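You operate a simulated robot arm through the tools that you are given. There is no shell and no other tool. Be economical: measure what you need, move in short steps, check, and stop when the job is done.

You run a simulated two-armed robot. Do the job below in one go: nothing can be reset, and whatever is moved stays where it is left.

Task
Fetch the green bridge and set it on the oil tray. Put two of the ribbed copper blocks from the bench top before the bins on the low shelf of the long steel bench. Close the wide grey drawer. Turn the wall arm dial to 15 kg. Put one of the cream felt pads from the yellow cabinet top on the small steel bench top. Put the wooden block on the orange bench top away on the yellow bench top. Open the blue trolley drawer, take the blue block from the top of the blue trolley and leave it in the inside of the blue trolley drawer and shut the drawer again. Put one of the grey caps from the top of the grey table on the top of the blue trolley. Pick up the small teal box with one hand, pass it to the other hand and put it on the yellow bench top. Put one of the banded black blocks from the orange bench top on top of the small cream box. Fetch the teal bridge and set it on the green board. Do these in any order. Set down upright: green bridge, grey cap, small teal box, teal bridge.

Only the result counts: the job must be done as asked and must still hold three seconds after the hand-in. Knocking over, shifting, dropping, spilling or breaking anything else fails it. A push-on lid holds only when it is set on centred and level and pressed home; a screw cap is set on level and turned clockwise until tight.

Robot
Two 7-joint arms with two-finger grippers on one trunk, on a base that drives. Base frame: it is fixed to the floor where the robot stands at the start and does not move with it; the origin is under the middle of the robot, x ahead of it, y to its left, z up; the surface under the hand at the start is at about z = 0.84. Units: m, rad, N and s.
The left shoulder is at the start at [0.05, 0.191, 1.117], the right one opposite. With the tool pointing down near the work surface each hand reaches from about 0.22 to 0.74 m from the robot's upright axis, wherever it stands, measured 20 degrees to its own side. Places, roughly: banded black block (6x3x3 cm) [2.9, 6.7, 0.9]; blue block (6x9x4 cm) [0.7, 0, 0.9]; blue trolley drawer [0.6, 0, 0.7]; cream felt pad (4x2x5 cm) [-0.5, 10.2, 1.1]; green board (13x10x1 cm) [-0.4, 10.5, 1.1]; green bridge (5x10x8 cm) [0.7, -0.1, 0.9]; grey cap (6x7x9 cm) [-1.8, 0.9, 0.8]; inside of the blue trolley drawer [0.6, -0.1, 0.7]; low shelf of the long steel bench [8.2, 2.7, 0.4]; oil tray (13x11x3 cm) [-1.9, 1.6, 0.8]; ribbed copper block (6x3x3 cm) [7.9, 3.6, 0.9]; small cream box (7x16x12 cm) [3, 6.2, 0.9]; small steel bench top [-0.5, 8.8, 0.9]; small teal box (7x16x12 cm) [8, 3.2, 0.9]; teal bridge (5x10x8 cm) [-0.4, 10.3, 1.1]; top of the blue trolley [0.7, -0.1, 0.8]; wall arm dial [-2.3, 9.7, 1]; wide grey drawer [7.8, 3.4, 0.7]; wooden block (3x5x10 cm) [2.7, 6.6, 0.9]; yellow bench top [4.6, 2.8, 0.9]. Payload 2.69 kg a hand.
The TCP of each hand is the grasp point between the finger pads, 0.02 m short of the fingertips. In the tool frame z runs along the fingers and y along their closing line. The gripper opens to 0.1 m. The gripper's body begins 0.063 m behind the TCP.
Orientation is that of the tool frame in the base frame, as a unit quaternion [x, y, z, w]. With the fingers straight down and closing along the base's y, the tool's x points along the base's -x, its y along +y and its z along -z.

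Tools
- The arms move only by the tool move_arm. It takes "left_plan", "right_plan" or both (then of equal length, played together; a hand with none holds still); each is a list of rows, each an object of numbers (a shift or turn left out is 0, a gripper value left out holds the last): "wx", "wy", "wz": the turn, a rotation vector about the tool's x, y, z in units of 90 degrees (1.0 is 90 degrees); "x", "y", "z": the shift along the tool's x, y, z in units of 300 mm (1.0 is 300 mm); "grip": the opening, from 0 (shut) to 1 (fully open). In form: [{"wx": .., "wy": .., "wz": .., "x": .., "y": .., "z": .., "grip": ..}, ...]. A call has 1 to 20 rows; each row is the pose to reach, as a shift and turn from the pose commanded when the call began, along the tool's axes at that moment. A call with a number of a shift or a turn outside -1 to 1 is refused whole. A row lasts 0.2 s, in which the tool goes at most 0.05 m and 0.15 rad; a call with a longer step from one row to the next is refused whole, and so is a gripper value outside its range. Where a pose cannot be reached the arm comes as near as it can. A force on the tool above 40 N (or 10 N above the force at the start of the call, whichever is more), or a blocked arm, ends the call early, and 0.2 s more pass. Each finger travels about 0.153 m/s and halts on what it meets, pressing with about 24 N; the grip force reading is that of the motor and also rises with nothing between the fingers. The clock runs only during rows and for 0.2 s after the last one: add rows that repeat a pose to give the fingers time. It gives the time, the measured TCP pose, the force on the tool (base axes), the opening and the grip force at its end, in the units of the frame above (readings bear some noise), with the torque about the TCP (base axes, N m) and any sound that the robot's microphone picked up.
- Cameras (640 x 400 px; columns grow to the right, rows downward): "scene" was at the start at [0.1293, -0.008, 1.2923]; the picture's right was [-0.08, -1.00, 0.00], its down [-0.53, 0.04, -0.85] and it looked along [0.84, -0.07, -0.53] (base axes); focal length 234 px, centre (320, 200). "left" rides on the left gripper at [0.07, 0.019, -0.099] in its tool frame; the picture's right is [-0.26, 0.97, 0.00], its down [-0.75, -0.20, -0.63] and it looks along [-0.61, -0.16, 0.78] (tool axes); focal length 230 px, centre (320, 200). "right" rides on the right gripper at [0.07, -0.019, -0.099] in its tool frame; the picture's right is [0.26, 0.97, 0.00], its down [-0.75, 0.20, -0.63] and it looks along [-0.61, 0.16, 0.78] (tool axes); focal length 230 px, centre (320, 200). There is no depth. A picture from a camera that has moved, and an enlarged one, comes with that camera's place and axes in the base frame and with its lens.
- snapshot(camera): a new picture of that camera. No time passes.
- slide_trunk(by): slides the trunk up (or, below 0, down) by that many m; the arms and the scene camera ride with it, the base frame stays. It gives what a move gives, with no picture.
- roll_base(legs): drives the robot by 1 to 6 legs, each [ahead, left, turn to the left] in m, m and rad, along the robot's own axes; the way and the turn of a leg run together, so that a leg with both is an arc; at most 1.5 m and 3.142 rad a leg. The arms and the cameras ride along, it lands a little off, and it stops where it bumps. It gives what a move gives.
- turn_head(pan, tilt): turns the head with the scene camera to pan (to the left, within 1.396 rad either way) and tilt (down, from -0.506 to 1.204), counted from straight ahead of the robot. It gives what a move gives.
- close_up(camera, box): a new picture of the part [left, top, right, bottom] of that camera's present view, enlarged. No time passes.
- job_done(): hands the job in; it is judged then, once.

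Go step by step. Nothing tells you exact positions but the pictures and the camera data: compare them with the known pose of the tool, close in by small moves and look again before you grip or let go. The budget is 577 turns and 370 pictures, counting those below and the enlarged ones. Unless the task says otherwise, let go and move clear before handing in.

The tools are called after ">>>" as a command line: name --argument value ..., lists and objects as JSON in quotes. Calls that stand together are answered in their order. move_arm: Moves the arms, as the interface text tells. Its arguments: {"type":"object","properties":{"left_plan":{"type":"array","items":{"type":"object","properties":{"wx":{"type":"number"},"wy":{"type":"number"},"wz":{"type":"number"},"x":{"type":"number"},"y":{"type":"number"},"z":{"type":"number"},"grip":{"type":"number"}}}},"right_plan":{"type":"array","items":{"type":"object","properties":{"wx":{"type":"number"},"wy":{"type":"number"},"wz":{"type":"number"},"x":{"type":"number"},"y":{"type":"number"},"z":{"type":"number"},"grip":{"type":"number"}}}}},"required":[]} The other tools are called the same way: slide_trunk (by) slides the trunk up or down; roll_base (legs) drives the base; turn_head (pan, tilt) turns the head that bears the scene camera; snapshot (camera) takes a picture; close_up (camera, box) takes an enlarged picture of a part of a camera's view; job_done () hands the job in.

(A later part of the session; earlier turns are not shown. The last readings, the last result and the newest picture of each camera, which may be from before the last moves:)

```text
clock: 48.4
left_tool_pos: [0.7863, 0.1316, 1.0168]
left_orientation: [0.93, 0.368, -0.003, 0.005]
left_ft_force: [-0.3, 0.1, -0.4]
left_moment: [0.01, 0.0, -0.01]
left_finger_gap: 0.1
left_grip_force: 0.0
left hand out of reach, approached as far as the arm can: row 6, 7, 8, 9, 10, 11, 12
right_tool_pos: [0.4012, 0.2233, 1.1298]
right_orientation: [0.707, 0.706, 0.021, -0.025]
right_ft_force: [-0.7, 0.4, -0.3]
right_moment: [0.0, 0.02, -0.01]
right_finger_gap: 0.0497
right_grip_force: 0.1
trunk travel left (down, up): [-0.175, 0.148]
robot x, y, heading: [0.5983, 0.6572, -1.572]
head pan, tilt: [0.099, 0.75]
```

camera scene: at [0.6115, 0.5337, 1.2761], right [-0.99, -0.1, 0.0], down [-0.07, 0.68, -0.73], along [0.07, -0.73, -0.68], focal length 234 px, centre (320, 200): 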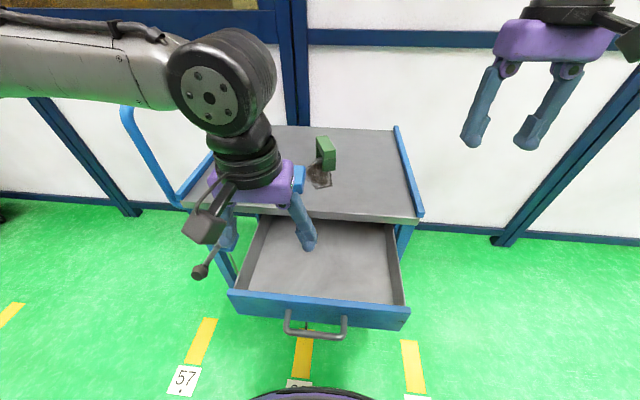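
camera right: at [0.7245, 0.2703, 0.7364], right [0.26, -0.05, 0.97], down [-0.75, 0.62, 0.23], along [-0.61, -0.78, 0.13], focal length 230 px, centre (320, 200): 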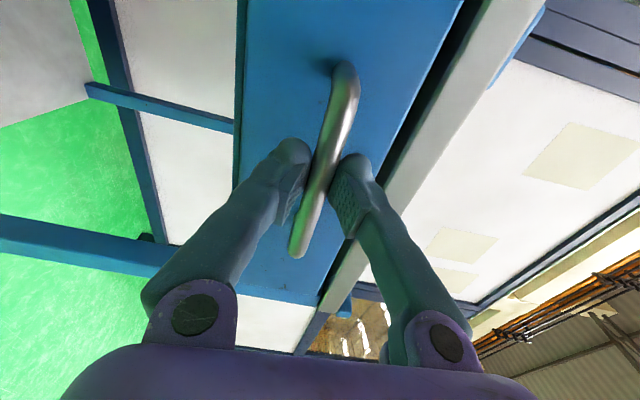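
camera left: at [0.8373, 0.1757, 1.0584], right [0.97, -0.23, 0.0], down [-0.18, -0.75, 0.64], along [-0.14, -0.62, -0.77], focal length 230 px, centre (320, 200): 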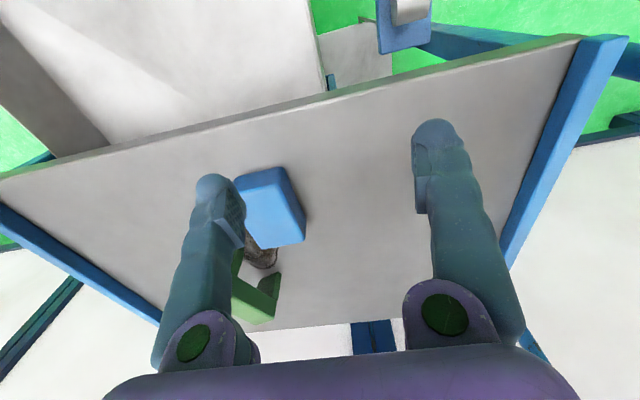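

>>> move_arm --left_plan '[{"wz": -0.08, "x": 0.08, "y": -0.05}, {"wz": -0.16, "x": 0.16, "y": -0.1}, {"wz": -0.24, "x": 0.24, "y": -0.15}, {"wz": -0.32, "x": 0.32, "y": -0.2}, {"wz": -0.4, "x": 0.4, "y": -0.25}, {"wz": -0.48, "x": 0.48, "y": -0.3}, {"wz": -0.54, "x": 0.56, "y": -0.35}, {"wz": -0.54, "x": 0.647, "y": -0.4}]'

>>> move_arm --left_plan '[{"wx": -0.09}, {"wx": -0.18}, {"wx": -0.27}, {"wx": -0.36}, {"wx": -0.45}, {"wx": -0.54}, {"wx": -0.63}, {"wx": -0.72}, {"wx": -0.81}, {"wx": -0.9}]'

>>> snapshot --camera "scene"

```text
clock: 50.2
left_tool_pos: [0.8462, 0.3534, 1.0087]
left_orientation: [0.696, 0.718, -0.005, 0.004]
left_ft_force: [-0.2, 0.3, -0.3]
left_moment: [-0.02, -0.01, -0.02]
left_finger_gap: 0.0999
left_grip_force: 0.0
right_tool_pos: [0.4009, 0.2243, 1.1302]
right_orientation: [0.708, 0.706, 0.021, -0.024]
right_ft_force: [0.0, 0.0, 0.2]
right_moment: [-0.02, 0.02, 0.0]
right_finger_gap: 0.0503
right_grip_force: 0.0
trunk travel left (down, up): [-0.175, 0.148]
robot x, y, heading: [0.6026, 0.6568, -1.566]
head pan, tilt: [0.099, 0.75]
```

```text
clock: 52.4
left_tool_pos: [1.0471, 0.3644, 1.0064]
left_orientation: [0.539, 0.561, 0.446, 0.442]
left_ft_force: [0.5, -0.2, -0.2]
left_moment: [0.03, 0.01, 0.01]
left_finger_gap: 0.1002
left_grip_force: 0.0
left hand out of reach, approached as far as the arm can: row 6, 7, 8, 9, 10
right_tool_pos: [0.4009, 0.2225, 1.1298]
right_orientation: [0.707, 0.706, 0.022, -0.026]
right_ft_force: [-0.2, 0.1, -0.7]
right_moment: [-0.01, -0.04, -0.03]
right_finger_gap: 0.0496
right_grip_force: 0.0
trunk travel left (down, up): [-0.175, 0.148]
robot x, y, heading: [0.6005, 0.6563, -1.569]
head pan, tilt: [0.099, 0.75]
```

```text
339 pictures are left
camera scene: at [0.6114, 0.5339, 1.2762], right [-0.99, -0.1, 0.0], down [-0.07, 0.68, -0.73], along [0.07, -0.73, -0.68], focal length 234 px, centre (320, 200)
```

scene: 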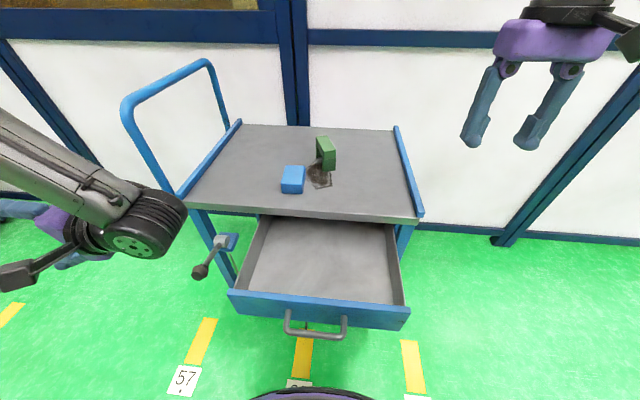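

>>> move_arm --left_plan '[{"wx": 0.09, "y": -0.06}, {"wx": 0.18, "y": -0.12}, {"wx": 0.27, "y": -0.18}, {"wx": 0.36, "y": -0.2}, {"wx": 0.45, "y": -0.2}, {"wx": 0.54, "y": -0.2}, {"wx": 0.63, "y": -0.2}, {"wx": 0.72, "y": -0.2}, {"wx": 0.81, "y": -0.2}, {"wx": 0.865, "y": -0.2}]'

>>> move_arm --left_plan '[{"wx": 0.051, "wy": -0.051, "wz": -0.051}, {"wx": 0.103, "wy": -0.103, "wz": -0.103}, {"wx": 0.154, "wy": -0.154, "wz": -0.154}, {"wx": 0.205, "wy": -0.205, "wz": -0.205}, {"wx": 0.257, "wy": -0.257, "wz": -0.257}, {"wx": 0.308, "wy": -0.308, "wz": -0.308}, {"wx": 0.359, "wy": -0.359, "wz": -0.359}, {"wx": 0.411, "wy": -0.411, "wz": -0.411}, {"wx": 0.462, "wy": -0.462, "wz": -0.462}, {"wx": 0.513, "wy": -0.513, "wz": -0.513}, {"wx": 0.565, "wy": -0.565, "wz": -0.565}, {"wx": 0.616, "wy": -0.616, "wz": -0.616}, {"wx": 0.667, "wy": -0.667, "wz": -0.667}, {"wx": 0.718, "wy": -0.718, "wz": -0.718}, {"wx": 0.77, "wy": -0.77, "wz": -0.77}]'

>>> snapshot --camera "scene"

```text
clock: 54.6
left_tool_pos: [1.0345, 0.3674, 0.9481]
left_orientation: [0.696, 0.718, -0.007, 0.003]
left_ft_force: [0.1, 0.7, 0.8]
left_moment: [0.01, 0.0, -0.01]
left_finger_gap: 0.1
left_grip_force: 0.0
right_tool_pos: [0.4015, 0.2235, 1.1291]
right_orientation: [0.707, 0.707, 0.022, -0.026]
right_ft_force: [-0.8, 0.6, -0.3]
right_moment: [-0.03, 0.02, -0.01]
right_finger_gap: 0.05
right_grip_force: 0.1
trunk travel left (down, up): [-0.175, 0.148]
robot x, y, heading: [0.6035, 0.6584, -1.565]
head pan, tilt: [0.099, 0.75]
```

```text
clock: 57.8
left_tool_pos: [1.0336, 0.3668, 0.948]
left_orientation: [0.014, -0.702, 0.712, -0.008]
left_ft_force: [0.3, -0.3, 0.1]
left_moment: [-0.04, 0.01, 0.0]
left_finger_gap: 0.0998
left_grip_force: 0.0
left hand out of reach, approached as far as the arm can: row 13, 14
right_tool_pos: [0.4013, 0.222, 1.1286]
right_orientation: [0.708, 0.706, 0.021, -0.026]
right_ft_force: [0.4, 0.2, 0.1]
right_moment: [0.0, 0.01, -0.02]
right_finger_gap: 0.0499
right_grip_force: 0.0
trunk travel left (down, up): [-0.175, 0.148]
robot x, y, heading: [0.6056, 0.6533, -1.569]
head pan, tilt: [0.099, 0.75]
```

```text
338 pictures are left
camera scene: at [0.6115, 0.5333, 1.2761], right [-0.99, -0.1, 0.0], down [-0.07, 0.68, -0.73], along [0.07, -0.73, -0.68], focal length 234 px, centre (320, 200)
```

scene: 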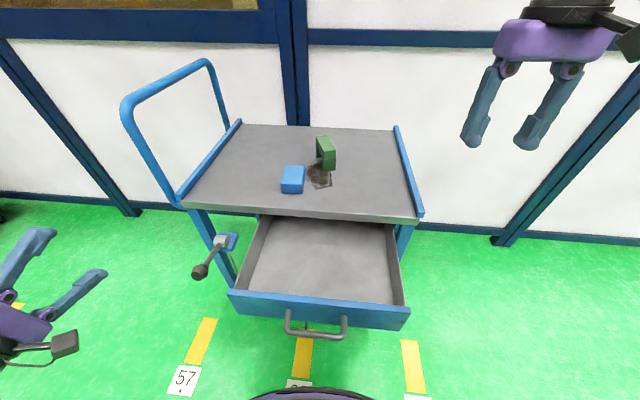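

>>> move_arm --left_plan '[{"wx": -0.051, "wy": 0.051, "wz": 0.051, "x": 0.03, "y": -0.013}, {"wx": -0.103, "wy": 0.103, "wz": 0.103, "x": 0.067, "y": -0.027}, {"wx": -0.154, "wy": 0.154, "wz": 0.154, "x": 0.1, "y": -0.04}, {"wx": -0.205, "wy": 0.205, "wz": 0.205, "x": 0.133, "y": -0.053}, {"wx": -0.257, "wy": 0.257, "wz": 0.257, "x": 0.167, "y": -0.067}, {"wx": -0.308, "wy": 0.308, "wz": 0.308, "x": 0.2, "y": -0.08}, {"wx": -0.359, "wy": 0.359, "wz": 0.359, "x": 0.233, "y": -0.093}, {"wx": -0.411, "wy": 0.411, "wz": 0.411, "x": 0.267, "y": -0.107}, {"wx": -0.462, "wy": 0.462, "wz": 0.462, "x": 0.3, "y": -0.12}, {"wx": -0.513, "wy": 0.513, "wz": 0.513, "x": 0.333, "y": -0.133}, {"wx": -0.565, "wy": 0.565, "wz": 0.565, "x": 0.367, "y": -0.147}, {"wx": -0.616, "wy": 0.616, "wz": 0.616, "x": 0.4, "y": -0.16}, {"wx": -0.667, "wy": 0.667, "wz": 0.667, "x": 0.433, "y": -0.173}, {"wx": -0.718, "wy": 0.718, "wz": 0.718, "x": 0.467, "y": -0.187}, {"wx": -0.77, "wy": 0.77, "wz": 0.77, "x": 0.5, "y": -0.2}]'

>>> move_arm --left_plan '[{"x": -0.11, "y": -0.06, "z": 0.0}, {"x": -0.22, "y": -0.12}, {"x": -0.33, "y": -0.18}, {"x": -0.44, "y": -0.24}, {"x": -0.55, "y": -0.3}, {"x": -0.66, "y": -0.36}, {"x": -0.77, "y": -0.36}, {"x": -0.88, "y": -0.36}, {"x": -0.99, "y": -0.36}]'

>>> snapshot --camera "scene"

```text
clock: 61.0
left_tool_pos: [1.0134, 0.4385, 0.9117]
left_orientation: [0.713, 0.697, -0.077, -0.032]
left_ft_force: [0.1, 0.5, 0.0]
left_moment: [-0.03, 0.02, 0.0]
left_finger_gap: 0.1
left_grip_force: 0.1
left hand out of reach, approached as far as the arm can: row 1, 2, 3, 4, 5, 6, 7, 8, 9, 10, 11, 12, 13, 14, 15
right_tool_pos: [0.4001, 0.2251, 1.1297]
right_orientation: [0.707, 0.706, 0.021, -0.025]
right_ft_force: [-0.4, 0.0, 0.4]
right_moment: [0.0, 0.02, 0.0]
right_finger_gap: 0.0501
right_grip_force: 0.1
trunk travel left (down, up): [-0.175, 0.148]
robot x, y, heading: [0.5991, 0.6576, -1.565]
head pan, tilt: [0.099, 0.75]
```

```text
clock: 63.0
left_tool_pos: [0.9924, 0.1572, 0.9315]
left_orientation: [0.718, 0.688, -0.095, -0.044]
left_ft_force: [0.1, -0.5, -0.2]
left_moment: [0.01, -0.03, 0.0]
left_finger_gap: 0.0999
left_grip_force: 0.1
left hand out of reach, approached as far as the arm can: row 1, 2, 3, 4, 5, 6, 7, 8, 9
right_tool_pos: [0.4009, 0.2232, 1.1291]
right_orientation: [0.707, 0.707, 0.022, -0.025]
right_ft_force: [-0.4, -0.6, -0.2]
right_moment: [0.03, 0.02, -0.01]
right_finger_gap: 0.05
right_grip_force: 0.0
trunk travel left (down, up): [-0.175, 0.148]
robot x, y, heading: [0.6002, 0.6562, -1.563]
head pan, tilt: [0.099, 0.75]
```

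```text
337 pictures are left
camera scene: at [0.6115, 0.5334, 1.2761], right [-0.99, -0.1, 0.0], down [-0.07, 0.68, -0.73], along [0.07, -0.73, -0.68], focal length 234 px, centre (320, 200)
```

scene: 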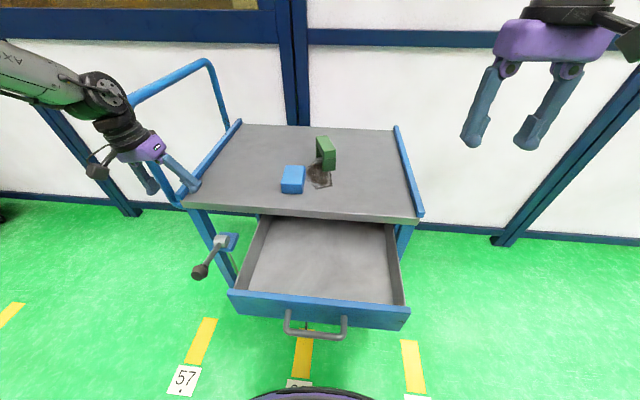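

>>> move_arm --left_plan '[{"x": 0.05, "z": -0.1}, {"x": 0.1, "z": -0.2}, {"x": 0.2, "z": -0.3}, {"x": 0.3, "z": -0.4}, {"x": 0.44, "z": -0.4}, {"x": 0.58, "z": -0.4}, {"x": 0.7, "z": -0.4}]'

>>> move_arm --left_plan '[{"y": -0.1}, {"y": -0.2}, {"y": -0.3}, {"y": -0.4}, {"y": -0.5}, {"y": -0.6}]'

>>> snapshot --camera "scene"

```text
clock: 64.6
left_tool_pos: [1.0241, 0.3788, 1.0335]
left_orientation: [0.719, 0.687, -0.096, -0.045]
left_ft_force: [-1.0, 0.3, 1.1]
left_moment: [-0.04, 0.05, 0.01]
left_finger_gap: 0.1001
left_grip_force: 0.1
right_tool_pos: [0.4005, 0.2234, 1.1296]
right_orientation: [0.707, 0.706, 0.021, -0.024]
right_ft_force: [0.6, 0.3, -0.3]
right_moment: [0.0, -0.04, 0.0]
right_finger_gap: 0.0501
right_grip_force: 0.0
trunk travel left (down, up): [-0.175, 0.148]
robot x, y, heading: [0.6026, 0.6564, -1.57]
head pan, tilt: [0.099, 0.75]
```

```text
clock: 66.0
left_tool_pos: [1.0076, 0.3704, 1.0288]
left_orientation: [0.721, 0.685, -0.098, -0.048]
left_ft_force: [0.3, -0.2, -0.7]
left_moment: [-0.07, 0.0, -0.02]
left_finger_gap: 0.1002
left_grip_force: 0.1
left hand out of reach, approached as far as the arm can: row 1, 2, 3, 4, 5, 6
right_tool_pos: [0.4013, 0.2227, 1.1296]
right_orientation: [0.708, 0.705, 0.021, -0.025]
right_ft_force: [-0.7, 0.1, 0.6]
right_moment: [0.03, -0.01, -0.03]
right_finger_gap: 0.0499
right_grip_force: 0.0
trunk travel left (down, up): [-0.175, 0.148]
robot x, y, heading: [0.6043, 0.6564, -1.569]
head pan, tilt: [0.099, 0.75]
```

```text
336 pictures are left
camera scene: at [0.6115, 0.5339, 1.2762], right [-0.99, -0.1, 0.0], down [-0.07, 0.68, -0.73], along [0.07, -0.73, -0.68], focal length 234 px, centre (320, 200)
```

scene: 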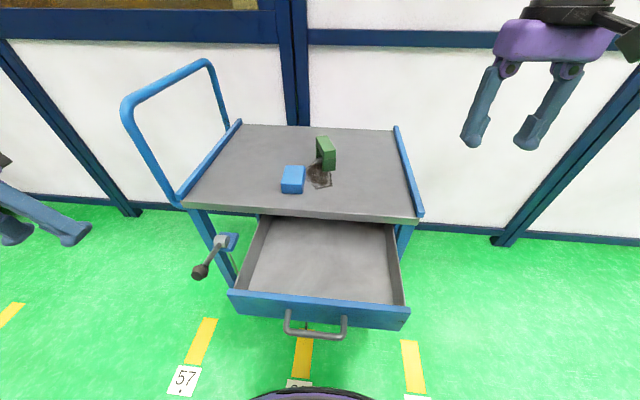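

>>> turn_head --pan 1.1 --tilt 0.5

>>> snapshot --camera "scene"

```text
clock: 67.3
left_tool_pos: [1.0063, 0.3699, 1.0282]
left_orientation: [0.721, 0.684, -0.099, -0.048]
left_ft_force: [-0.8, -0.5, -0.9]
left_moment: [0.0, 0.04, -0.01]
left_finger_gap: 0.1002
left_grip_force: 0.0
right_tool_pos: [0.4007, 0.2222, 1.1293]
right_orientation: [0.708, 0.706, 0.021, -0.025]
right_ft_force: [-0.4, 0.4, -0.1]
right_moment: [-0.01, -0.02, -0.03]
right_finger_gap: 0.05
right_grip_force: 0.1
trunk travel left (down, up): [-0.175, 0.148]
robot x, y, heading: [0.601, 0.6541, -1.569]
head pan, tilt: [1.1, 0.499]
```

```text
335 pictures are left
camera scene: at [0.6841, 0.5751, 1.2981], right [-0.45, -0.89, 0.0], down [-0.43, 0.22, -0.88], along [0.78, -0.4, -0.48], focal length 234 px, centre (320, 200)
```

scene: 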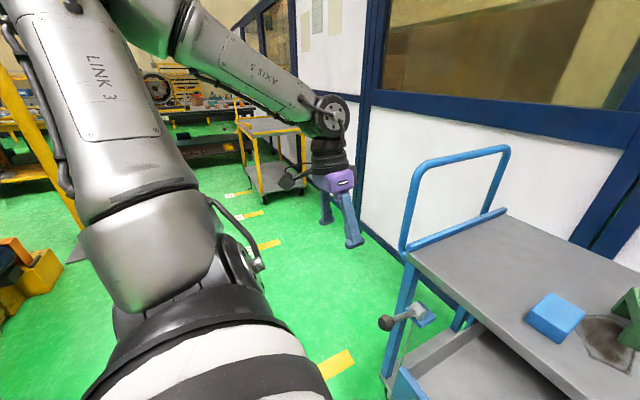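

>>> move_arm --right_plan '[{"x": -0.11, "z": 0.05}, {"x": -0.22, "z": 0.1}, {"x": -0.33, "z": 0.15}, {"x": -0.44, "z": 0.2}, {"x": -0.55, "z": 0.25}, {"x": -0.67, "z": 0.3}]'

>>> turn_head --pan -1.1 --tilt 0.5

>>> snapshot --camera "scene"

```text
clock: 68.7
left_tool_pos: [1.0078, 0.3718, 1.0266]
left_orientation: [0.721, 0.684, -0.097, -0.049]
left_ft_force: [0.7, -0.3, -0.6]
left_moment: [0.0, 0.02, -0.01]
left_finger_gap: 0.0998
left_grip_force: 0.0
right_tool_pos: [0.3989, 0.0271, 1.0248]
right_orientation: [0.707, 0.707, 0.022, -0.025]
right_ft_force: [-0.3, -0.3, -0.6]
right_moment: [0.01, 0.0, -0.01]
right_finger_gap: 0.05
right_grip_force: 0.1
trunk travel left (down, up): [-0.175, 0.148]
robot x, y, heading: [0.6046, 0.6559, -1.571]
head pan, tilt: [1.1, 0.499]
```

```text
clock: 70.8
left_tool_pos: [1.0068, 0.3706, 1.0282]
left_orientation: [0.721, 0.684, -0.099, -0.048]
left_ft_force: [-0.2, 0.2, 0.4]
left_moment: [0.02, -0.01, 0.01]
left_finger_gap: 0.1002
left_grip_force: 0.0
right_tool_pos: [0.3984, 0.0275, 1.0255]
right_orientation: [0.707, 0.706, 0.022, -0.025]
right_ft_force: [0.4, -0.2, 0.7]
right_moment: [0.0, -0.01, 0.0]
right_finger_gap: 0.0502
right_grip_force: 0.1
trunk travel left (down, up): [-0.175, 0.148]
robot x, y, heading: [0.6028, 0.657, -1.564]
head pan, tilt: [-1.1, 0.499]
```

```text
334 pictures are left
camera scene: at [0.522, 0.5746, 1.2981], right [-0.46, 0.89, 0.0], down [0.43, 0.22, -0.88], along [-0.78, -0.4, -0.48], focal length 234 px, centre (320, 200)
```

scene: 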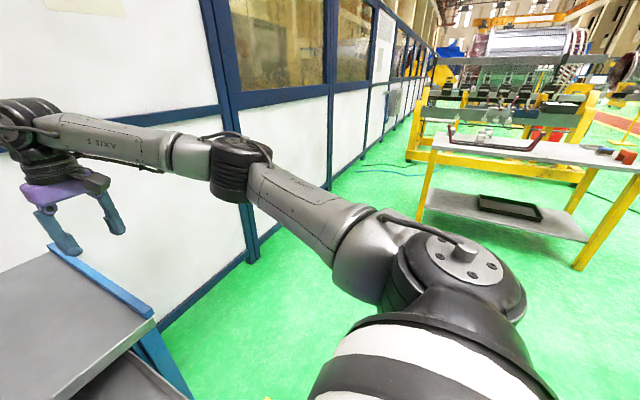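

>>> move_arm --left_plan '[{"y": 0.13}, {"y": 0.26}, {"y": 0.39}, {"y": 0.52}, {"y": 0.65}, {"y": 0.78}, {"y": 0.91}, {"y": 1.0}, {"y": 1.0, "z": 0.15}, {"y": 1.0, "z": 0.3}]'

>>> turn_head --pan 1.2 --tilt 0.4

>>> snapshot --camera "scene"

```text
clock: 73.0
left_tool_pos: [1.2861, 0.3547, 0.8824]
left_orientation: [0.719, 0.686, -0.096, -0.045]
left_ft_force: [-0.5, -0.5, -0.3]
left_moment: [-0.04, 0.0, 0.0]
left_finger_gap: 0.1001
left_grip_force: 0.1
right_tool_pos: [0.3987, 0.0293, 1.025]
right_orientation: [0.707, 0.706, 0.022, -0.026]
right_ft_force: [0.6, 0.0, 0.0]
right_moment: [-0.02, -0.01, 0.0]
right_finger_gap: 0.05
right_grip_force: 0.1
trunk travel left (down, up): [-0.175, 0.148]
robot x, y, heading: [0.6024, 0.6579, -1.568]
head pan, tilt: [-1.1, 0.499]
```

```text
clock: 75.1
left_tool_pos: [1.285, 0.3545, 0.884]
left_orientation: [0.719, 0.687, -0.095, -0.045]
left_ft_force: [-0.1, 0.4, 0.9]
left_moment: [-0.02, 0.01, 0.04]
left_finger_gap: 0.1002
left_grip_force: 0.0
right_tool_pos: [0.3989, 0.0278, 1.0265]
right_orientation: [0.707, 0.706, 0.022, -0.025]
right_ft_force: [-0.3, -0.1, -0.1]
right_moment: [-0.01, -0.04, 0.04]
right_finger_gap: 0.0502
right_grip_force: 0.2
trunk travel left (down, up): [-0.175, 0.148]
robot x, y, heading: [0.6022, 0.6582, -1.565]
head pan, tilt: [1.201, 0.4]
```

```text
333 pictures are left
camera scene: at [0.6894, 0.5829, 1.3072], right [-0.36, -0.93, 0.0], down [-0.36, 0.14, -0.92], along [0.86, -0.33, -0.39], focal length 234 px, centre (320, 200)
```

scene: 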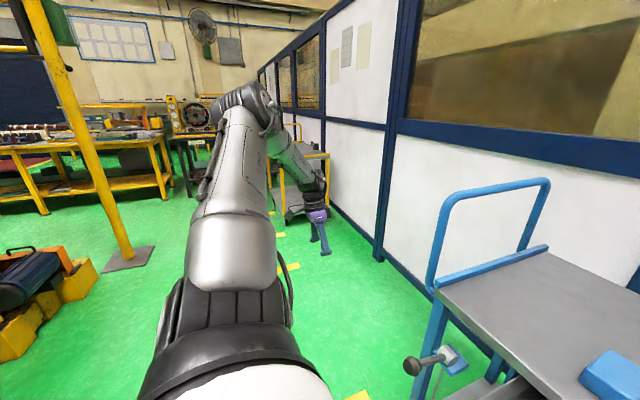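

>>> move_arm --left_plan '[{"y": 0.13}, {"y": 0.26}, {"y": 0.39}, {"y": 0.52}, {"y": 0.65}, {"y": 0.65, "x": 0.0}]'

>>> snapshot --camera "scene"

```text
clock: 76.5
left_tool_pos: [1.4111, 0.3482, 0.8585]
left_orientation: [0.719, 0.687, -0.094, -0.043]
left_ft_force: [0.0, -0.4, -0.2]
left_moment: [0.01, -0.01, 0.04]
left_finger_gap: 0.1
left_grip_force: 0.1
left hand out of reach, approached as far as the arm can: row 4, 5, 6
right_tool_pos: [0.3988, 0.0289, 1.0263]
right_orientation: [0.707, 0.706, 0.022, -0.026]
right_ft_force: [0.5, -0.7, 0.0]
right_moment: [-0.03, -0.01, -0.01]
right_finger_gap: 0.0499
right_grip_force: 0.1
trunk travel left (down, up): [-0.175, 0.148]
robot x, y, heading: [0.6052, 0.6575, -1.568]
head pan, tilt: [1.201, 0.4]
```

```text
332 pictures are left
camera scene: at [0.6894, 0.583, 1.3072], right [-0.36, -0.93, 0.0], down [-0.36, 0.14, -0.92], along [0.86, -0.33, -0.39], focal length 234 px, centre (320, 200)
```

scene: 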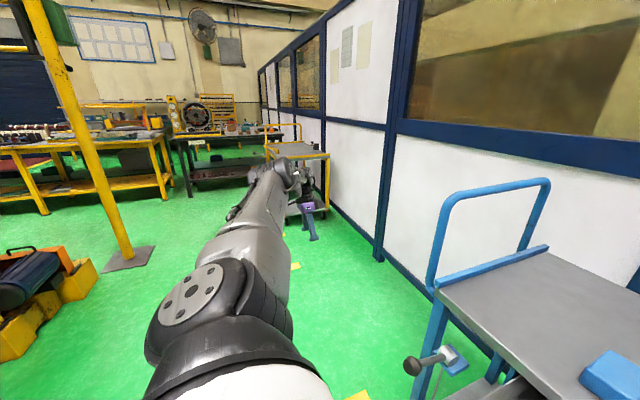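

>>> move_arm --left_plan '[{"y": -0.14, "z": -0.05, "wx": -0.04, "wy": 0.015, "wz": -0.01}, {"y": -0.28, "z": -0.1, "wx": -0.08, "wy": 0.03, "wz": -0.02}, {"y": -0.42, "z": -0.15, "wx": -0.123, "wy": 0.046, "wz": -0.029}, {"y": -0.56, "z": -0.2, "wx": -0.123, "wy": 0.046, "wz": -0.029}, {"y": -0.7, "z": -0.25, "wx": -0.123, "wy": 0.046, "wz": -0.029}, {"y": -0.84, "z": -0.3, "wx": -0.123, "wy": 0.046, "wz": -0.029}, {"y": -0.98, "z": -0.35, "wx": -0.123, "wy": 0.046, "wz": -0.029}]'

>>> move_arm --left_plan '[{"y": -0.14, "z": -0.05}, {"y": -0.28, "z": -0.1}, {"y": -0.42, "z": -0.15}, {"y": -0.56, "z": -0.2}, {"y": -0.7, "z": -0.25}]'

>>> snapshot --camera "scene"

```text
clock: 78.1
left_tool_pos: [1.1423, 0.3698, 1.0194]
left_orientation: [0.707, 0.708, -0.001, -0.002]
left_ft_force: [-0.7, 0.3, 0.3]
left_moment: [0.02, -0.02, 0.05]
left_finger_gap: 0.1
left_grip_force: 0.0
right_tool_pos: [0.3987, 0.0291, 1.0257]
right_orientation: [0.708, 0.706, 0.022, -0.024]
right_ft_force: [0.6, 0.9, -0.3]
right_moment: [0.0, 0.0, 0.0]
right_finger_gap: 0.0499
right_grip_force: 0.0
trunk travel left (down, up): [-0.175, 0.148]
robot x, y, heading: [0.6029, 0.6581, -1.57]
head pan, tilt: [1.201, 0.4]
```

```text
clock: 79.3
left_tool_pos: [1.0981, 0.3617, 1.0581]
left_orientation: [0.709, 0.706, -0.003, -0.004]
left_ft_force: [0.3, -0.5, -0.3]
left_moment: [0.0, 0.04, 0.02]
left_finger_gap: 0.1
left_grip_force: 0.0
left hand out of reach, approached as far as the arm can: row 2, 3, 4, 5
right_tool_pos: [0.3981, 0.0288, 1.0264]
right_orientation: [0.708, 0.706, 0.022, -0.025]
right_ft_force: [-0.1, -0.2, 0.8]
right_moment: [0.03, -0.02, -0.01]
right_finger_gap: 0.05
right_grip_force: 0.1
trunk travel left (down, up): [-0.175, 0.148]
robot x, y, heading: [0.6054, 0.658, -1.57]
head pan, tilt: [1.201, 0.4]
```

```text
331 pictures are left
camera scene: at [0.6894, 0.5831, 1.3073], right [-0.36, -0.93, 0.0], down [-0.36, 0.14, -0.92], along [0.86, -0.33, -0.39], focal length 234 px, centre (320, 200)
```

scene: 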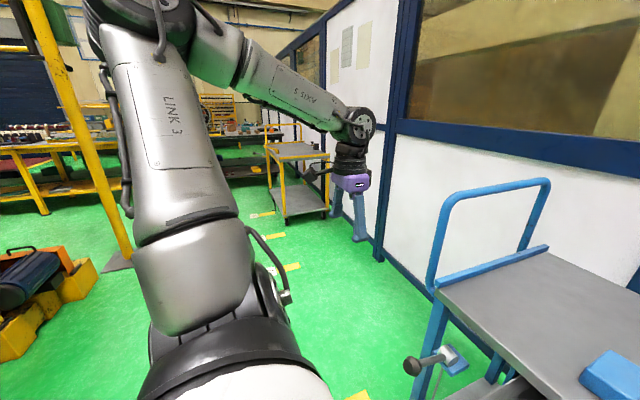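

>>> roll_base --legs '[[-0.4, 0, 0]]'

>>> move_arm --left_plan '[{"y": 0.15, "z": 0.05}, {"y": 0.3, "z": 0.1}, {"y": 0.45, "x": -0.05, "z": 0.15}, {"y": 0.6, "x": -0.1, "z": 0.2}, {"y": 0.75, "x": -0.15, "z": 0.25}, {"y": 0.84, "x": -0.25, "z": 0.3}, {"y": 0.8, "x": -0.4, "z": 0.3}, {"y": 0.75, "x": -0.55, "z": 0.3}, {"y": 0.68, "x": -0.68, "z": 0.3}, {"y": 0.58, "x": -0.8, "z": 0.3}, {"y": 0.48, "x": -0.9, "z": 0.3}, {"y": 0.35, "x": -0.96, "z": 0.3}, {"y": 0.2, "x": -1.0, "z": 0.3}]'

>>> snapshot --camera "scene"

```text
clock: 81.8
left_tool_pos: [1.0967, 0.7535, 1.0592]
left_orientation: [0.71, 0.704, -0.003, -0.006]
left_ft_force: [-0.3, 0.6, -0.1]
left_moment: [-0.01, 0.0, 0.0]
left_finger_gap: 0.0999
left_grip_force: 0.1
right_tool_pos: [0.395, 0.4219, 1.0262]
right_orientation: [0.709, 0.705, 0.021, -0.026]
right_ft_force: [0.1, 0.0, -0.2]
right_moment: [0.01, 0.02, 0.02]
right_finger_gap: 0.0499
right_grip_force: 0.1
trunk travel left (down, up): [-0.175, 0.148]
robot x, y, heading: [0.6011, 1.0512, -1.574]
head pan, tilt: [1.201, 0.4]
```

```text
clock: 84.5
left_tool_pos: [1.1547, 0.4512, 0.9681]
left_orientation: [0.71, 0.704, -0.003, -0.005]
left_ft_force: [-1.0, 0.1, -0.1]
left_moment: [-0.02, -0.02, 0.02]
left_finger_gap: 0.0999
left_grip_force: 0.0
left hand out of reach, approached as far as the arm can: row 11
right_tool_pos: [0.3964, 0.421, 1.0269]
right_orientation: [0.709, 0.705, 0.022, -0.026]
right_ft_force: [-1.0, 0.2, -0.3]
right_moment: [0.0, 0.01, 0.0]
right_finger_gap: 0.05
right_grip_force: 0.1
trunk travel left (down, up): [-0.175, 0.148]
robot x, y, heading: [0.6021, 1.0505, -1.568]
head pan, tilt: [1.201, 0.4]
```

```text
330 pictures are left
camera scene: at [0.6886, 0.9751, 1.3073], right [-0.36, -0.93, 0.0], down [-0.36, 0.14, -0.92], along [0.86, -0.33, -0.39], focal length 234 px, centre (320, 200)
```

scene: 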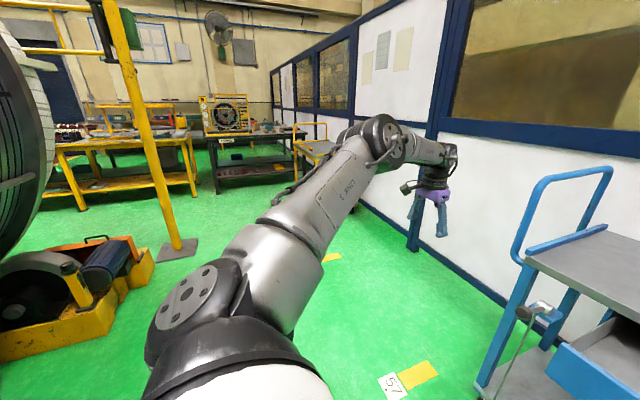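

>>> move_arm --left_plan '[{"y": -0.14, "x": 0.02}, {"y": -0.28, "x": 0.04}, {"y": -0.42, "x": 0.06}, {"y": -0.56, "x": 0.06}, {"y": -0.7, "x": 0.06}, {"y": -0.84, "x": 0.06}, {"y": -0.98, "x": 0.06}]'

>>> snapshot --camera "scene"

```text
clock: 86.2
left_tool_pos: [1.0817, 0.4636, 0.9681]
left_orientation: [0.712, 0.703, -0.004, -0.005]
left_ft_force: [-0.9, -1.0, 0.5]
left_moment: [0.02, 0.0, 0.01]
left_finger_gap: 0.1001
left_grip_force: 0.0
left hand out of reach, approached as far as the arm can: row 2, 3, 4, 5, 6, 7
right_tool_pos: [0.3956, 0.4209, 1.0254]
right_orientation: [0.709, 0.705, 0.021, -0.025]
right_ft_force: [0.4, 0.6, 0.1]
right_moment: [-0.03, -0.02, -0.02]
right_finger_gap: 0.05
right_grip_force: 0.1
trunk travel left (down, up): [-0.175, 0.148]
robot x, y, heading: [0.6064, 1.0493, -1.569]
head pan, tilt: [1.201, 0.4]
```

```text
329 pictures are left
camera scene: at [0.6888, 0.9748, 1.3072], right [-0.36, -0.93, 0.0], down [-0.36, 0.14, -0.92], along [0.86, -0.33, -0.39], focal length 234 px, centre (320, 200)
```

scene: 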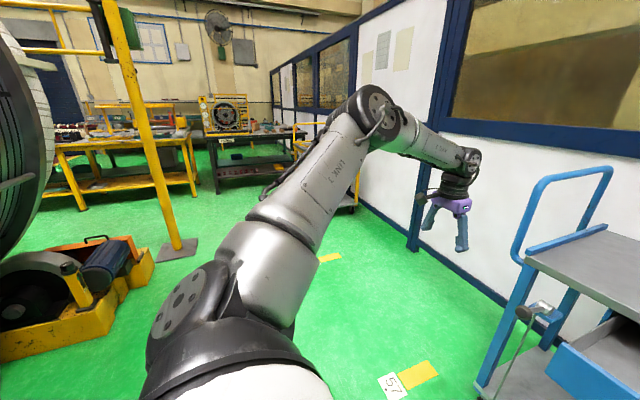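

>>> move_arm --left_plan '[{"wz": 0.09}, {"wz": 0.18}, {"wz": 0.27}, {"wz": 0.36}, {"wz": 0.45}, {"wz": 0.45, "y": -0.14}, {"wz": 0.45, "y": -0.28}, {"wz": 0.45, "y": -0.42}, {"wz": 0.45, "y": -0.56}]'

>>> move_arm --left_plan '[{"wz": -0.09}, {"wz": -0.18}, {"wz": -0.27}, {"wz": -0.36}, {"wz": -0.45}, {"wz": -0.54}, {"wz": -0.63}, {"wz": -0.72}, {"wz": -0.81}, {"wz": -0.9}]'

```text
clock: 88.2
left_tool_pos: [0.9082, 0.472, 0.9691]
left_orientation: [0.91, 0.414, -0.004, -0.002]
left_ft_force: [-0.4, -0.5, -0.4]
left_moment: [0.0, -0.03, 0.01]
left_finger_gap: 0.0999
left_grip_force: 0.1
right_tool_pos: [0.3954, 0.4223, 1.0249]
right_orientation: [0.709, 0.705, 0.022, -0.025]
right_ft_force: [-1.1, -0.4, 0.0]
right_moment: [0.01, -0.01, 0.01]
right_finger_gap: 0.0498
right_grip_force: 0.1
trunk travel left (down, up): [-0.175, 0.148]
robot x, y, heading: [0.599, 1.0454, -1.568]
head pan, tilt: [1.201, 0.4]
```

```text
clock: 90.3
left_tool_pos: [1.1341, 0.5935, 0.8419]
left_orientation: [0.459, 0.885, -0.068, -0.035]
left_ft_force: [0.1, 0.5, -0.4]
left_moment: [0.0, -0.02, -0.04]
left_finger_gap: 0.0999
left_grip_force: 0.1
left hand out of reach, approached as far as the arm can: row 2, 3, 4, 5, 6, 7, 8, 9, 10
right_tool_pos: [0.3961, 0.4208, 1.0259]
right_orientation: [0.709, 0.704, 0.022, -0.025]
right_ft_force: [-1.0, -0.1, -0.4]
right_moment: [-0.02, 0.01, -0.01]
right_finger_gap: 0.0499
right_grip_force: 0.1
trunk travel left (down, up): [-0.175, 0.148]
robot x, y, heading: [0.6037, 1.0506, -1.575]
head pan, tilt: [1.201, 0.4]
```

The left arm is in a flipped wrist branch; turning the hand by half a turn (the gripper is symmetric) makes it comfortable. I turn it the free way.

>>> move_arm --left_plan '[{"wz": 0.09, "x": -0.03, "y": 0, "z": -0.05}, {"wz": 0.18, "z": -0.1}, {"wz": 0.27, "z": -0.15}, {"wz": 0.36, "z": -0.2}, {"wz": 0.45, "z": -0.25}, {"wz": 0.54, "z": -0.3}, {"wz": 0.63, "z": -0.35}, {"wz": 0.72, "z": -0.4}, {"wz": 0.81, "z": -0.4}, {"wz": 0.9, "z": -0.4}]'

>>> move_arm --left_plan '[{"wz": 0.09}, {"wz": 0.18}, {"wz": 0.27}, {"wz": 0.36}, {"wz": 0.45}, {"wz": 0.54}, {"wz": 0.63}, {"wz": 0.72}, {"wz": 0.81}, {"wz": 0.9}]'

```text
clock: 92.5
left_tool_pos: [1.1476, 0.6, 0.9504]
left_orientation: [0.925, 0.373, -0.073, 0.016]
left_ft_force: [0.8, -0.5, -0.2]
left_moment: [-0.01, -0.02, 0.03]
left_finger_gap: 0.0998
left_grip_force: 0.3
right_tool_pos: [0.3974, 0.4221, 1.0259]
right_orientation: [0.709, 0.705, 0.022, -0.026]
right_ft_force: [-0.5, -0.2, -0.2]
right_moment: [-0.03, -0.01, 0.0]
right_finger_gap: 0.0503
right_grip_force: 0.1
trunk travel left (down, up): [-0.175, 0.148]
robot x, y, heading: [0.5973, 1.0491, -1.569]
head pan, tilt: [1.201, 0.4]
```

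```text
clock: 94.8
left_tool_pos: [1.1473, 0.5993, 0.9497]
left_orientation: [0.945, -0.317, -0.045, 0.06]
left_ft_force: [-0.9, -0.1, -0.9]
left_moment: [-0.01, -0.01, -0.02]
left_finger_gap: 0.1001
left_grip_force: 0.0
right_tool_pos: [0.3958, 0.4201, 1.0265]
right_orientation: [0.708, 0.705, 0.022, -0.025]
right_ft_force: [-0.2, -0.1, -0.2]
right_moment: [0.0, -0.03, 0.01]
right_finger_gap: 0.0501
right_grip_force: 0.1
trunk travel left (down, up): [-0.175, 0.148]
robot x, y, heading: [0.6013, 1.0451, -1.567]
head pan, tilt: [1.201, 0.4]
```

>>> move_arm --left_plan '[{"wx": 0.01, "wz": 0.059, "x": -0.05, "y": 0.1}, {"wx": 0.02, "wz": 0.118, "x": -0.1, "y": 0.2, "z": 0.01}, {"wx": 0.03, "wz": 0.177, "x": -0.15, "y": 0.3, "z": 0.02}, {"wx": 0.04, "wz": 0.236, "x": -0.2, "y": 0.4, "z": 0.03}, {"wx": 0.05, "wz": 0.295, "x": -0.25, "y": 0.5, "z": 0.035}, {"wx": 0.06, "wz": 0.354, "x": -0.3, "y": 0.6, "z": 0.04}, {"wx": 0.07, "wz": 0.413, "x": -0.35, "y": 0.7, "z": 0.05}, {"wx": 0.08, "wz": 0.472, "x": -0.4, "y": 0.8, "z": 0.055}, {"wx": 0.09, "wz": 0.531, "x": -0.45, "y": 0.9, "z": 0.06}, {"wx": 0.098, "wy": -0.015, "wz": 0.59, "x": -0.497, "y": 1.0, "z": 0.067}]'

>>> turn_head --pan 0.1 --tilt 0.75

>>> snapshot --camera "scene"

```text
clock: 97.0
left_tool_pos: [0.8579, 0.4633, 0.9837]
left_orientation: [-0.706, 0.708, 0.0, -0.001]
left_ft_force: [-0.6, 0.1, -0.1]
left_moment: [-0.05, -0.01, -0.03]
left_finger_gap: 0.1002
left_grip_force: 0.1
left hand out of reach, approached as far as the arm can: row 10
right_tool_pos: [0.3959, 0.4221, 1.0273]
right_orientation: [0.709, 0.704, 0.022, -0.025]
right_ft_force: [0.8, 0.5, -0.6]
right_moment: [-0.03, 0.06, -0.02]
right_finger_gap: 0.0497
right_grip_force: 0.1
trunk travel left (down, up): [-0.175, 0.148]
robot x, y, heading: [0.6015, 1.0512, -1.571]
head pan, tilt: [1.201, 0.4]
```

```text
clock: 98.3
left_tool_pos: [0.8583, 0.4643, 0.9818]
left_orientation: [-0.706, 0.708, 0.001, -0.002]
left_ft_force: [0.5, 0.2, -0.4]
left_moment: [-0.03, -0.02, -0.02]
left_finger_gap: 0.0998
left_grip_force: 0.0
right_tool_pos: [0.396, 0.4212, 1.0257]
right_orientation: [0.709, 0.705, 0.022, -0.025]
right_ft_force: [0.1, -0.1, -1.1]
right_moment: [-0.02, 0.02, -0.02]
right_finger_gap: 0.0498
right_grip_force: 0.0
trunk travel left (down, up): [-0.175, 0.148]
robot x, y, heading: [0.6002, 1.0493, -1.575]
head pan, tilt: [0.099, 0.75]
```

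```text
328 pictures are left
camera scene: at [0.6106, 0.9259, 1.2762], right [-1.0, -0.1, 0.0], down [-0.07, 0.68, -0.73], along [0.07, -0.73, -0.68], focal length 234 px, centre (320, 200)
```

scene: 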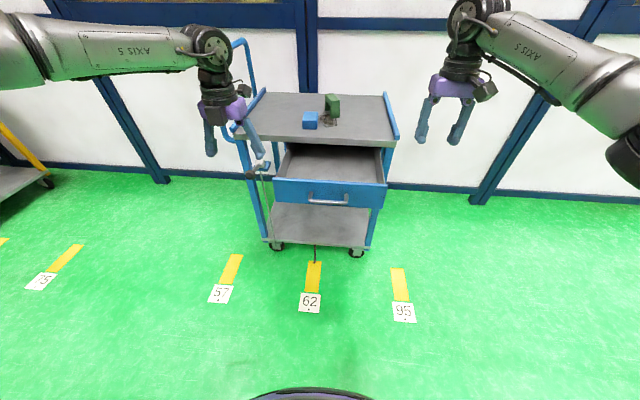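

>>> move_arm --left_plan '[{"y": 0.12}, {"y": 0.24}, {"y": 0.36}, {"y": 0.36, "x": 0.1}]'

```text
clock: 99.3
left_tool_pos: [0.811, 0.4986, 0.9924]
left_orientation: [-0.706, 0.708, 0.002, -0.002]
left_ft_force: [0.0, -0.1, 0.0]
left_moment: [0.0, 0.02, 0.02]
left_finger_gap: 0.1
left_grip_force: 0.1
left hand out of reach, approached as far as the arm can: row 1, 2, 3, 4
right_tool_pos: [0.3965, 0.4205, 1.0265]
right_orientation: [0.709, 0.705, 0.022, -0.026]
right_ft_force: [0.1, -0.3, 0.5]
right_moment: [-0.04, 0.0, 0.0]
right_finger_gap: 0.05
right_grip_force: 0.1
trunk travel left (down, up): [-0.175, 0.148]
robot x, y, heading: [0.6065, 1.0459, -1.573]
head pan, tilt: [0.099, 0.75]
```

>>> move_arm --left_plan '[{"wz": -0.09}, {"wz": -0.18}, {"wz": -0.27}, {"wz": -0.36}, {"wz": -0.45}, {"wz": -0.54}, {"wz": -0.54, "y": 0.12}, {"wz": -0.54, "y": 0.24}, {"wz": -0.54, "y": 0.24, "x": 0.12}, {"wz": -0.54, "y": 0.24, "x": 0.24}, {"wz": -0.54, "y": 0.24, "x": 0.36}]'

>>> snapshot --camera "scene"

```text
clock: 101.7
left_tool_pos: [0.8135, 0.4947, 1.0003]
left_orientation: [0.935, -0.355, -0.001, 0.0]
left_ft_force: [-0.6, -0.4, 0.4]
left_moment: [0.03, 0.01, 0.01]
left_finger_gap: 0.0999
left_grip_force: 0.2
left hand out of reach, approached as far as the arm can: row 6, 7, 8, 9, 10, 11
right_tool_pos: [0.396, 0.4219, 1.026]
right_orientation: [0.709, 0.704, 0.022, -0.025]
right_ft_force: [0.9, 0.7, 0.2]
right_moment: [0.01, 0.0, 0.02]
right_finger_gap: 0.0501
right_grip_force: 0.1
trunk travel left (down, up): [-0.175, 0.148]
robot x, y, heading: [0.6023, 1.0499, -1.575]
head pan, tilt: [0.099, 0.75]
```

```text
327 pictures are left
camera scene: at [0.6106, 0.9259, 1.2761], right [-1.0, -0.1, 0.0], down [-0.07, 0.68, -0.73], along [0.07, -0.73, -0.68], focal length 234 px, centre (320, 200)
```

scene: 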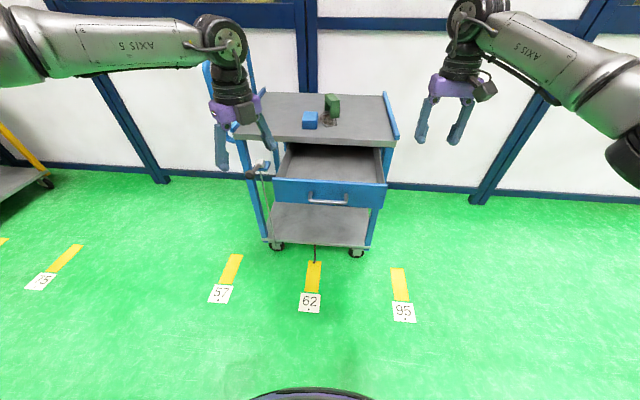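

>>> turn_head --pan 1.1 --tilt 0.4

>>> snapshot --camera "scene"

```text
clock: 103.0
left_tool_pos: [0.8133, 0.4953, 0.9994]
left_orientation: [0.935, -0.355, -0.001, 0.0]
left_ft_force: [0.2, -0.1, -0.8]
left_moment: [0.0, -0.02, -0.03]
left_finger_gap: 0.1004
left_grip_force: 0.1
right_tool_pos: [0.3954, 0.422, 1.0259]
right_orientation: [0.708, 0.705, 0.021, -0.025]
right_ft_force: [-0.1, -0.1, 0.3]
right_moment: [0.0, 0.0, 0.05]
right_finger_gap: 0.0497
right_grip_force: 0.1
trunk travel left (down, up): [-0.175, 0.148]
robot x, y, heading: [0.5983, 1.0454, -1.571]
head pan, tilt: [1.1, 0.4]
```

```text
326 pictures are left
camera scene: at [0.6849, 0.9661, 1.3072], right [-0.46, -0.89, 0.0], down [-0.35, 0.18, -0.92], along [0.82, -0.42, -0.39], focal length 234 px, centre (320, 200)
```

scene: 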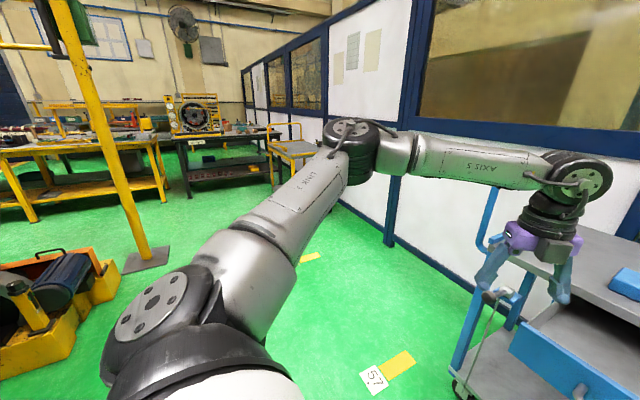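

The left arm's inner reach is limited in this posture, so I'll use the right hand for the block: tuck the left hand back, and drive so that the right hand sits above the block.

>>> move_arm --left_plan '[{"x": -0.02, "y": -0.1, "z": -0.05}, {"x": -0.04, "y": -0.2, "z": -0.1}, {"x": -0.05, "y": -0.3, "z": -0.15}, {"x": -0.06, "y": -0.4, "z": -0.2}, {"x": -0.07, "y": -0.5, "z": -0.27}, {"x": -0.08, "y": -0.6, "z": -0.33}]' --right_plan '[{"grip": 0.2}, {"grip": 0.4}, {"grip": 0.6}, {"grip": 0.8}, {"grip": 1}, {"grip": 1}]'

>>> roll_base --legs '[[0, 0.36, 0], [0.39, 0, 0]]'

>>> turn_head --pan -0.3 --tilt 0.75

>>> snapshot --camera "right"

>>> snapshot --camera "scene"

```text
clock: 104.3
left_tool_pos: [0.918, 0.6447, 1.0998]
left_orientation: [0.935, -0.354, -0.002, 0.001]
left_ft_force: [-0.1, 0.7, -0.4]
left_moment: [0.02, 0.01, 0.04]
left_finger_gap: 0.1001
left_grip_force: 0.1
right_tool_pos: [0.3966, 0.422, 1.0273]
right_orientation: [0.709, 0.705, 0.021, -0.024]
right_ft_force: [-0.3, 0.2, 0.3]
right_moment: [-0.01, 0.0, 0.0]
right_finger_gap: 0.1001
right_grip_force: 0.0
trunk travel left (down, up): [-0.175, 0.148]
robot x, y, heading: [0.6027, 1.0501, -1.569]
head pan, tilt: [1.1, 0.4]
```

```text
clock: 110.2
left_tool_pos: [1.2847, 0.2553, 1.0989]
left_orientation: [0.936, -0.352, -0.001, 0.0]
left_ft_force: [0.4, -0.3, -0.2]
left_moment: [0.02, -0.01, 0.01]
left_finger_gap: 0.0999
left_grip_force: 0.0
right_tool_pos: [0.7645, 0.03, 1.0258]
right_orientation: [0.707, 0.707, 0.022, -0.025]
right_ft_force: [-0.4, 0.9, -0.9]
right_moment: [-0.02, 0.02, 0.01]
right_finger_gap: 0.0997
right_grip_force: 0.1
trunk travel left (down, up): [-0.175, 0.148]
robot x, y, heading: [0.9662, 0.6593, -1.567]
head pan, tilt: [1.1, 0.4]
```

```text
clock: 111.7
left_tool_pos: [1.2852, 0.2558, 1.099]
left_orientation: [0.936, -0.351, -0.001, 0.0]
left_ft_force: [0.7, -0.1, 0.6]
left_moment: [0.0, 0.0, 0.0]
left_finger_gap: 0.1001
left_grip_force: 0.0
right_tool_pos: [0.7652, 0.0299, 1.0255]
right_orientation: [0.707, 0.707, 0.022, -0.025]
right_ft_force: [0.8, -0.1, -0.8]
right_moment: [0.02, -0.01, -0.02]
right_finger_gap: 0.1
right_grip_force: 0.1
trunk travel left (down, up): [-0.175, 0.148]
robot x, y, heading: [0.9657, 0.6603, -1.565]
head pan, tilt: [-0.3, 0.75]
```

```text
325 pictures are left
camera right: at [0.7472, 0.0934, 1.1285], right [0.97, 0.26, 0.01], down [0.2, -0.79, 0.58], along [0.16, -0.56, -0.82], focal length 230 px, centre (320, 200)
```

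right: 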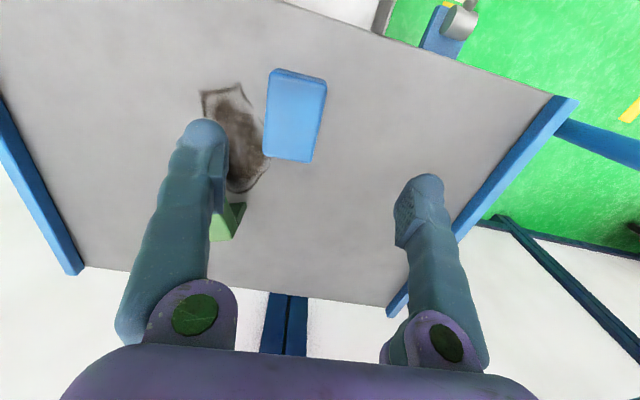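

```text
324 pictures are left
camera scene: at [0.9435, 0.5394, 1.2762], right [-0.96, 0.29, 0.0], down [0.2, 0.65, -0.73], along [-0.21, -0.7, -0.68], focal length 234 px, centre (320, 200)
```

scene: 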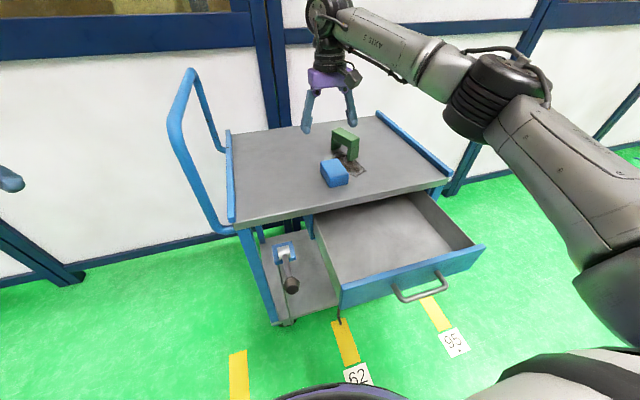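

Block centre is (0.743, 0.020). I lower the right hand over it, level the tool and grip.

>>> move_arm --right_plan '[{"wy": -0.042, "x": -0.075, "y": -0.07, "z": 0.1, "grip": 1}, {"wy": -0.042, "x": -0.075, "y": -0.07, "z": 0.2}, {"wy": -0.042, "x": -0.075, "y": -0.07, "z": 0.3}, {"wy": -0.042, "x": -0.075, "y": -0.07, "z": 0.4}]'

>>> snapshot --camera "right"

```text
clock: 112.7
left_tool_pos: [1.2849, 0.2555, 1.0989]
left_orientation: [0.936, -0.352, 0.0, 0.0]
left_ft_force: [-0.1, -0.2, 0.7]
left_moment: [0.0, -0.01, 0.02]
left_finger_gap: 0.0999
left_grip_force: 0.1
right_tool_pos: [0.7428, 0.015, 0.9029]
right_orientation: [0.706, 0.708, -0.001, -0.001]
right_ft_force: [0.2, 0.0, -0.3]
right_moment: [0.04, 0.0, -0.01]
right_finger_gap: 0.1002
right_grip_force: 0.0
trunk travel left (down, up): [-0.175, 0.148]
robot x, y, heading: [0.9684, 0.6618, -1.564]
head pan, tilt: [-0.3, 0.75]
```

```text
323 pictures are left
camera right: at [0.7262, 0.0854, 1.0013], right [0.97, 0.26, 0.0], down [0.2, -0.75, 0.63], along [0.16, -0.61, -0.78], focal length 230 px, centre (320, 200)
```

right: 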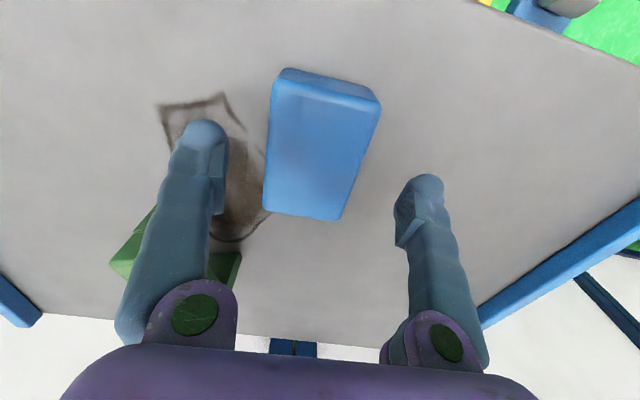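

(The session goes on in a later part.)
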